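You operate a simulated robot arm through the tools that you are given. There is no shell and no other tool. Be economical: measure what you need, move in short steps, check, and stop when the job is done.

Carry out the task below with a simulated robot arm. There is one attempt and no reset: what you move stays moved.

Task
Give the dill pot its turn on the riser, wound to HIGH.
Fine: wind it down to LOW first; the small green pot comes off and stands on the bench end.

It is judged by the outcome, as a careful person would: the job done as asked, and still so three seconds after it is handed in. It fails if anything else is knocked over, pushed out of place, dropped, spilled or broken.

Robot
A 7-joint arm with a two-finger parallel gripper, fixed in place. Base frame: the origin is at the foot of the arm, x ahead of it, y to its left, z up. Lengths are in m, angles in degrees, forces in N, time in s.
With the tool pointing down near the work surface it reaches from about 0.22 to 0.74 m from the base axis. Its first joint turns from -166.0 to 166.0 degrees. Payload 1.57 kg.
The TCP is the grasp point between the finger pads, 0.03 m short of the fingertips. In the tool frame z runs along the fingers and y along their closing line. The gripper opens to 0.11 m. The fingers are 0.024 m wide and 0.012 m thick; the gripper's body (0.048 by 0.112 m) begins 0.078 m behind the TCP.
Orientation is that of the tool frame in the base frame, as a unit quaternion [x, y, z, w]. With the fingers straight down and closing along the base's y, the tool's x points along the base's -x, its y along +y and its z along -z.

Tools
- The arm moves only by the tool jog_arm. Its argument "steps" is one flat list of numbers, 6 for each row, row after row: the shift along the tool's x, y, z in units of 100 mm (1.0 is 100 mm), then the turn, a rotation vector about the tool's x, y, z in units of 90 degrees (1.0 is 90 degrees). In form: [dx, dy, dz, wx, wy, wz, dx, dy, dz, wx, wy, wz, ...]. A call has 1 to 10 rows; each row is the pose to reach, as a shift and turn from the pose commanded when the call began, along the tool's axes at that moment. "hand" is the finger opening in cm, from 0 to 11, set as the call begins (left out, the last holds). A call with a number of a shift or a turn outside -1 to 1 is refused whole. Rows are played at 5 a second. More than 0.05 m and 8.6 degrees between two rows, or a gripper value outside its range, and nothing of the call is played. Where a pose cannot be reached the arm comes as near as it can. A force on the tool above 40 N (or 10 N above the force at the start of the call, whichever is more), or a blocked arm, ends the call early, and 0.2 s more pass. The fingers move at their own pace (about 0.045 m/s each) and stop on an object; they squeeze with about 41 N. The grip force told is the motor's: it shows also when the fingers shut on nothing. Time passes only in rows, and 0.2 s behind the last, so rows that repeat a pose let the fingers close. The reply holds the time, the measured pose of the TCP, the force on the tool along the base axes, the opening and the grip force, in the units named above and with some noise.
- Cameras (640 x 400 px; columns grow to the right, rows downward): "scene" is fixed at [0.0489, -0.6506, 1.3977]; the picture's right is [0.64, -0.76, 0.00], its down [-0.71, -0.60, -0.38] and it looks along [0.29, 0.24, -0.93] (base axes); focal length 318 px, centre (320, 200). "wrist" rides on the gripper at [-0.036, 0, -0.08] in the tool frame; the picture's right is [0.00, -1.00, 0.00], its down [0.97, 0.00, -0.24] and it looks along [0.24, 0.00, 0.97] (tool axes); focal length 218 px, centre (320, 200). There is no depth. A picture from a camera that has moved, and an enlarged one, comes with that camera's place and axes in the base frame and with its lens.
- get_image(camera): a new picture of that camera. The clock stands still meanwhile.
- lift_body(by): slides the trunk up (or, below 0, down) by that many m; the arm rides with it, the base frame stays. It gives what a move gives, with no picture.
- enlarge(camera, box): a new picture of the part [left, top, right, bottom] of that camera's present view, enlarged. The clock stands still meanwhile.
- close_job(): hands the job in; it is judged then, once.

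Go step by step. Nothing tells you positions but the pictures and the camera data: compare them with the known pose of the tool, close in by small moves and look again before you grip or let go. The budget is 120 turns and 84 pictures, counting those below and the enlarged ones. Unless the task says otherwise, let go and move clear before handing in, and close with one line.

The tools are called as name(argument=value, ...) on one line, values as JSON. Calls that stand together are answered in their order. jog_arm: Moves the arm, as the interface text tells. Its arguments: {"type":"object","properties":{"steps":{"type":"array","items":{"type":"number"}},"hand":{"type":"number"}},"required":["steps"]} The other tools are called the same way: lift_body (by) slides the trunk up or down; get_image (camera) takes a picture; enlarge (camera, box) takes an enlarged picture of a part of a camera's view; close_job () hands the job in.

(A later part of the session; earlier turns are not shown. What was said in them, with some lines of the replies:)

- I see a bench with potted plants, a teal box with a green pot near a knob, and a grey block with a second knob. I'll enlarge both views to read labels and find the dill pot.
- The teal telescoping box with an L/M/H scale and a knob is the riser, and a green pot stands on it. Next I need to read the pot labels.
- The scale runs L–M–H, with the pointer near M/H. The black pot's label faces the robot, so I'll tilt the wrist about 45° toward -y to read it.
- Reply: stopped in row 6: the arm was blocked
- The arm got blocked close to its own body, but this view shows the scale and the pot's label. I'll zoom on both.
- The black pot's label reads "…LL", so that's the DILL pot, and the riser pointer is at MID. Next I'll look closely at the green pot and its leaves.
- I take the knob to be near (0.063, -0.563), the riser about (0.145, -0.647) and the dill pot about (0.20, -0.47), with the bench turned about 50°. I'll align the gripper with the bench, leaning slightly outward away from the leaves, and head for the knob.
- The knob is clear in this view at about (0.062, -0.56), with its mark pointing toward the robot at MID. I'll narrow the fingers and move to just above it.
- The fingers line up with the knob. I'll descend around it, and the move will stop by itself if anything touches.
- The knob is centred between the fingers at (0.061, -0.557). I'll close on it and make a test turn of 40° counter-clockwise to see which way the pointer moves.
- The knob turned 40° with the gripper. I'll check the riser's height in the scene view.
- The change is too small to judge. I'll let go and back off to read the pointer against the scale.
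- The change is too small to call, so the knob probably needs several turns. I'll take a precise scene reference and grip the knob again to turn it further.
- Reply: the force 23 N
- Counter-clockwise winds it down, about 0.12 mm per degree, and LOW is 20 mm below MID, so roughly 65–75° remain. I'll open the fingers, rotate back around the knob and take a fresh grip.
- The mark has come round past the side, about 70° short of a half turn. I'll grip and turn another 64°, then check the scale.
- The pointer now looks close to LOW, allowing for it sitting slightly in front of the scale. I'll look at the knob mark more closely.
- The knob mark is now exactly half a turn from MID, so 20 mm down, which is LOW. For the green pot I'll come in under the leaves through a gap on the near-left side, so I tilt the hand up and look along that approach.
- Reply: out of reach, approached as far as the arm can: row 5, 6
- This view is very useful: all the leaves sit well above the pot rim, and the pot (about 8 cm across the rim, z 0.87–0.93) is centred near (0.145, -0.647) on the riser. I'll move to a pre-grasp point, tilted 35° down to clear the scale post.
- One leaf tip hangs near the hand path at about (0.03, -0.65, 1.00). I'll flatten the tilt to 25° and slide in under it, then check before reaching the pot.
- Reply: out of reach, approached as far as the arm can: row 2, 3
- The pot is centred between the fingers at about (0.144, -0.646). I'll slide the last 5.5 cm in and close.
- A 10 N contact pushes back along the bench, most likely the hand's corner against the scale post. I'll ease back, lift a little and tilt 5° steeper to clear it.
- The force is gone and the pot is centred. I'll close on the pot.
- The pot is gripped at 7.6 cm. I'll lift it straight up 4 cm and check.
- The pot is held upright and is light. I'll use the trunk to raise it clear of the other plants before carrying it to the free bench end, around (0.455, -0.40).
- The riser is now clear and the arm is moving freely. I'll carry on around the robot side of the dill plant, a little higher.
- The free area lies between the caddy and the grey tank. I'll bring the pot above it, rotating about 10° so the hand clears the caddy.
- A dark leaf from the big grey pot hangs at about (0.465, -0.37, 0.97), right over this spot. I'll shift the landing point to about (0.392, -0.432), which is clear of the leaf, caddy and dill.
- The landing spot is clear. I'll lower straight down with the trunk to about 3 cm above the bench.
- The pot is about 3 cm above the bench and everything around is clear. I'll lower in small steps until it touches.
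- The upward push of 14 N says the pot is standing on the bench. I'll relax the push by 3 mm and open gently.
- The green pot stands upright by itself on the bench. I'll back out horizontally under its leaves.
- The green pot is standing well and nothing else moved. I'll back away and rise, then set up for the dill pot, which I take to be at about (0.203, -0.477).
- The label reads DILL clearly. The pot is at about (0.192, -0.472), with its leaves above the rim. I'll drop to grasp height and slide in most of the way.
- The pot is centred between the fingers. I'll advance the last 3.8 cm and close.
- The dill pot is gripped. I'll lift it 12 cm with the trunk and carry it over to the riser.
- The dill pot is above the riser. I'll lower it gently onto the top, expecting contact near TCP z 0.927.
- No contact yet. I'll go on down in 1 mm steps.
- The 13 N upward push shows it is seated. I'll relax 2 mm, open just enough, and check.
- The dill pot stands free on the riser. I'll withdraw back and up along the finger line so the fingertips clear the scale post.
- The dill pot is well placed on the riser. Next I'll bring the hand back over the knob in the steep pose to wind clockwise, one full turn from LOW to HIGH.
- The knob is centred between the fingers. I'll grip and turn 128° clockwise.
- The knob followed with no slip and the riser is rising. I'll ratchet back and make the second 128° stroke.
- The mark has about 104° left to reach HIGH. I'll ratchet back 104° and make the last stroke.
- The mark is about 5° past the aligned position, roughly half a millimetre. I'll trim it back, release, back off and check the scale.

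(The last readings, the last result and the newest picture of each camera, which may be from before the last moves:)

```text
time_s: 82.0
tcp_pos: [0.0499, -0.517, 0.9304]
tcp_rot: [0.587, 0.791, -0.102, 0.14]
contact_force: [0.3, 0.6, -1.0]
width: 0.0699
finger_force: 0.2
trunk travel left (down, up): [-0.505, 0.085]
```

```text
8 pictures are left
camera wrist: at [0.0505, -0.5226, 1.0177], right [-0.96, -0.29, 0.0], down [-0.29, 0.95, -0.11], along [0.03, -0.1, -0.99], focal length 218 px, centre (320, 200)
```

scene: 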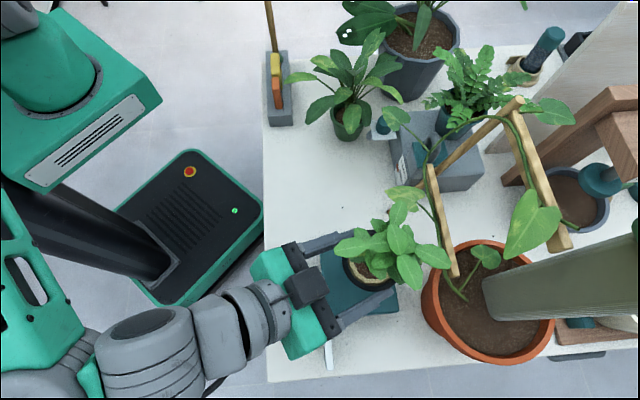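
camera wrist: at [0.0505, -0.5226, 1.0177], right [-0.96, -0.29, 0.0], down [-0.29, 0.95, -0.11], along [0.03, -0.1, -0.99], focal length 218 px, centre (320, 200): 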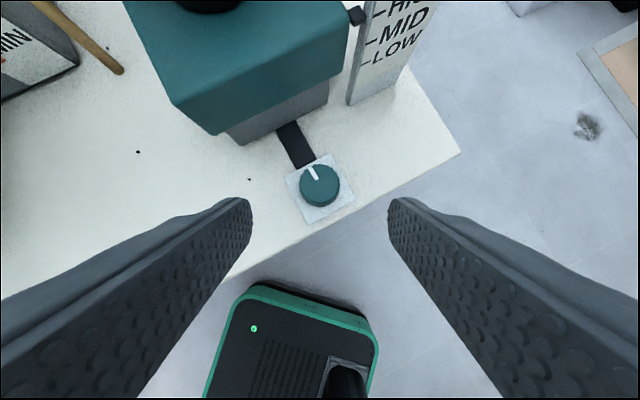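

The knob looks aligned. I'll retreat further and tilt up for a level look at the pointer and the plants.

jog_arm(steps=[0.09, 0, -0.16, 0, -0.08, 0, 0.18, 0, -0.32, 0, -0.16, 0, 0.27, 0, -0.48, 0, -0.24, 0, 0.36, 0, -0.64, 0, -0.32, 0, 0.45, 0, -0.8, 0, -0.4, 0])

get_image(camera="wrist")

get_image(camera="scene")

```text
time_s: 83.2
tcp_pos: [0.0284, -0.4523, 0.9911]
tcp_rot: [0.526, 0.707, -0.282, 0.379]
contact_force: [0.3, 0.6, 0.1]
width: 0.0697
finger_force: 0.1
trunk travel left (down, up): [-0.505, 0.085]
```

```text
7 pictures are left
camera wrist: at [0.015, -0.407, 1.0643], right [-0.96, -0.29, 0.0], down [-0.21, 0.71, -0.67], along [0.2, -0.65, -0.74], focal length 218 px, centre (320, 200)
```

wrist: 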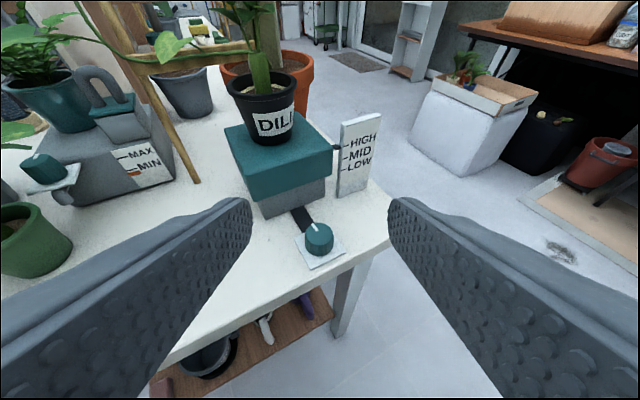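

```text
6 pictures are left
```

scene: 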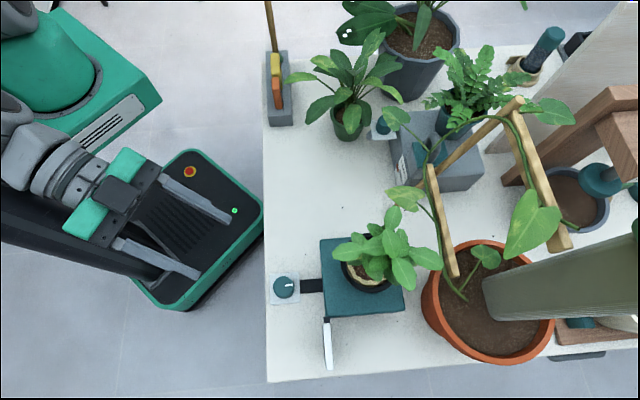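

enlarge(camera="wrist", box=[300, 100, 400, 200])

enlarge(camera="wrist", box=[280, 200, 360, 280])

```text
4.00 times, centred on (350, 150) of wrist
camera zoom: at [0.015, -0.407, 1.0643], right [-0.96, -0.29, 0.0], down [-0.21, 0.71, -0.67], along [0.2, -0.65, -0.74], focal length 873 px, centre (200, 400)
```

zoom: 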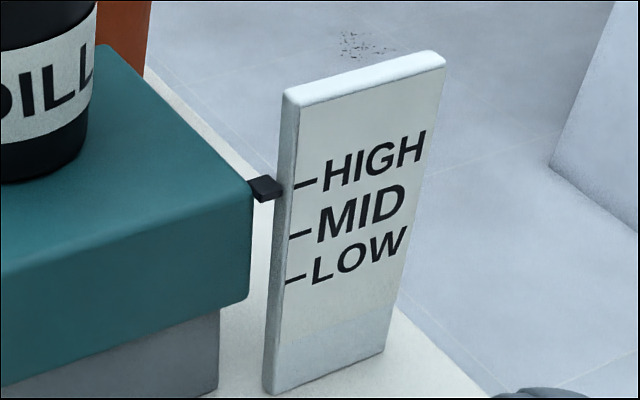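

```text
5.00 times, centred on (320, 240) of wrist
camera zoom: at [0.015, -0.407, 1.0643], right [-0.96, -0.29, 0.0], down [-0.21, 0.71, -0.67], along [0.2, -0.65, -0.74], focal length 1091 px, centre (320, 0)
```

zoom: 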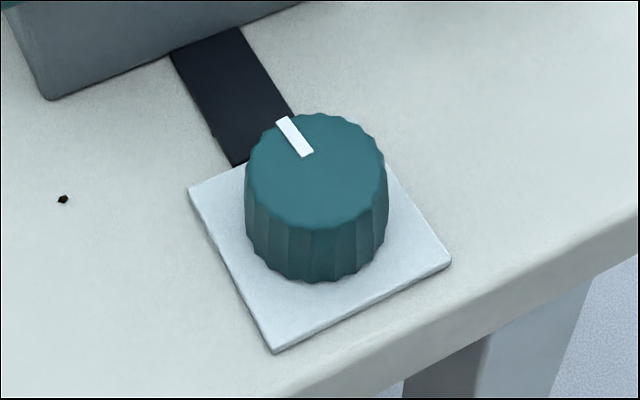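

The pointer sits at HIGH, the dill pot stands on the riser, the green pot stands on the bench end, and the arm is clear. I'll hand it in.

close_job()

```text
The job is handed in.
```

The riser was wound down to LOW, the small green pot moved to the bench end, and the dill pot now stands on the riser wound up to HIGH.
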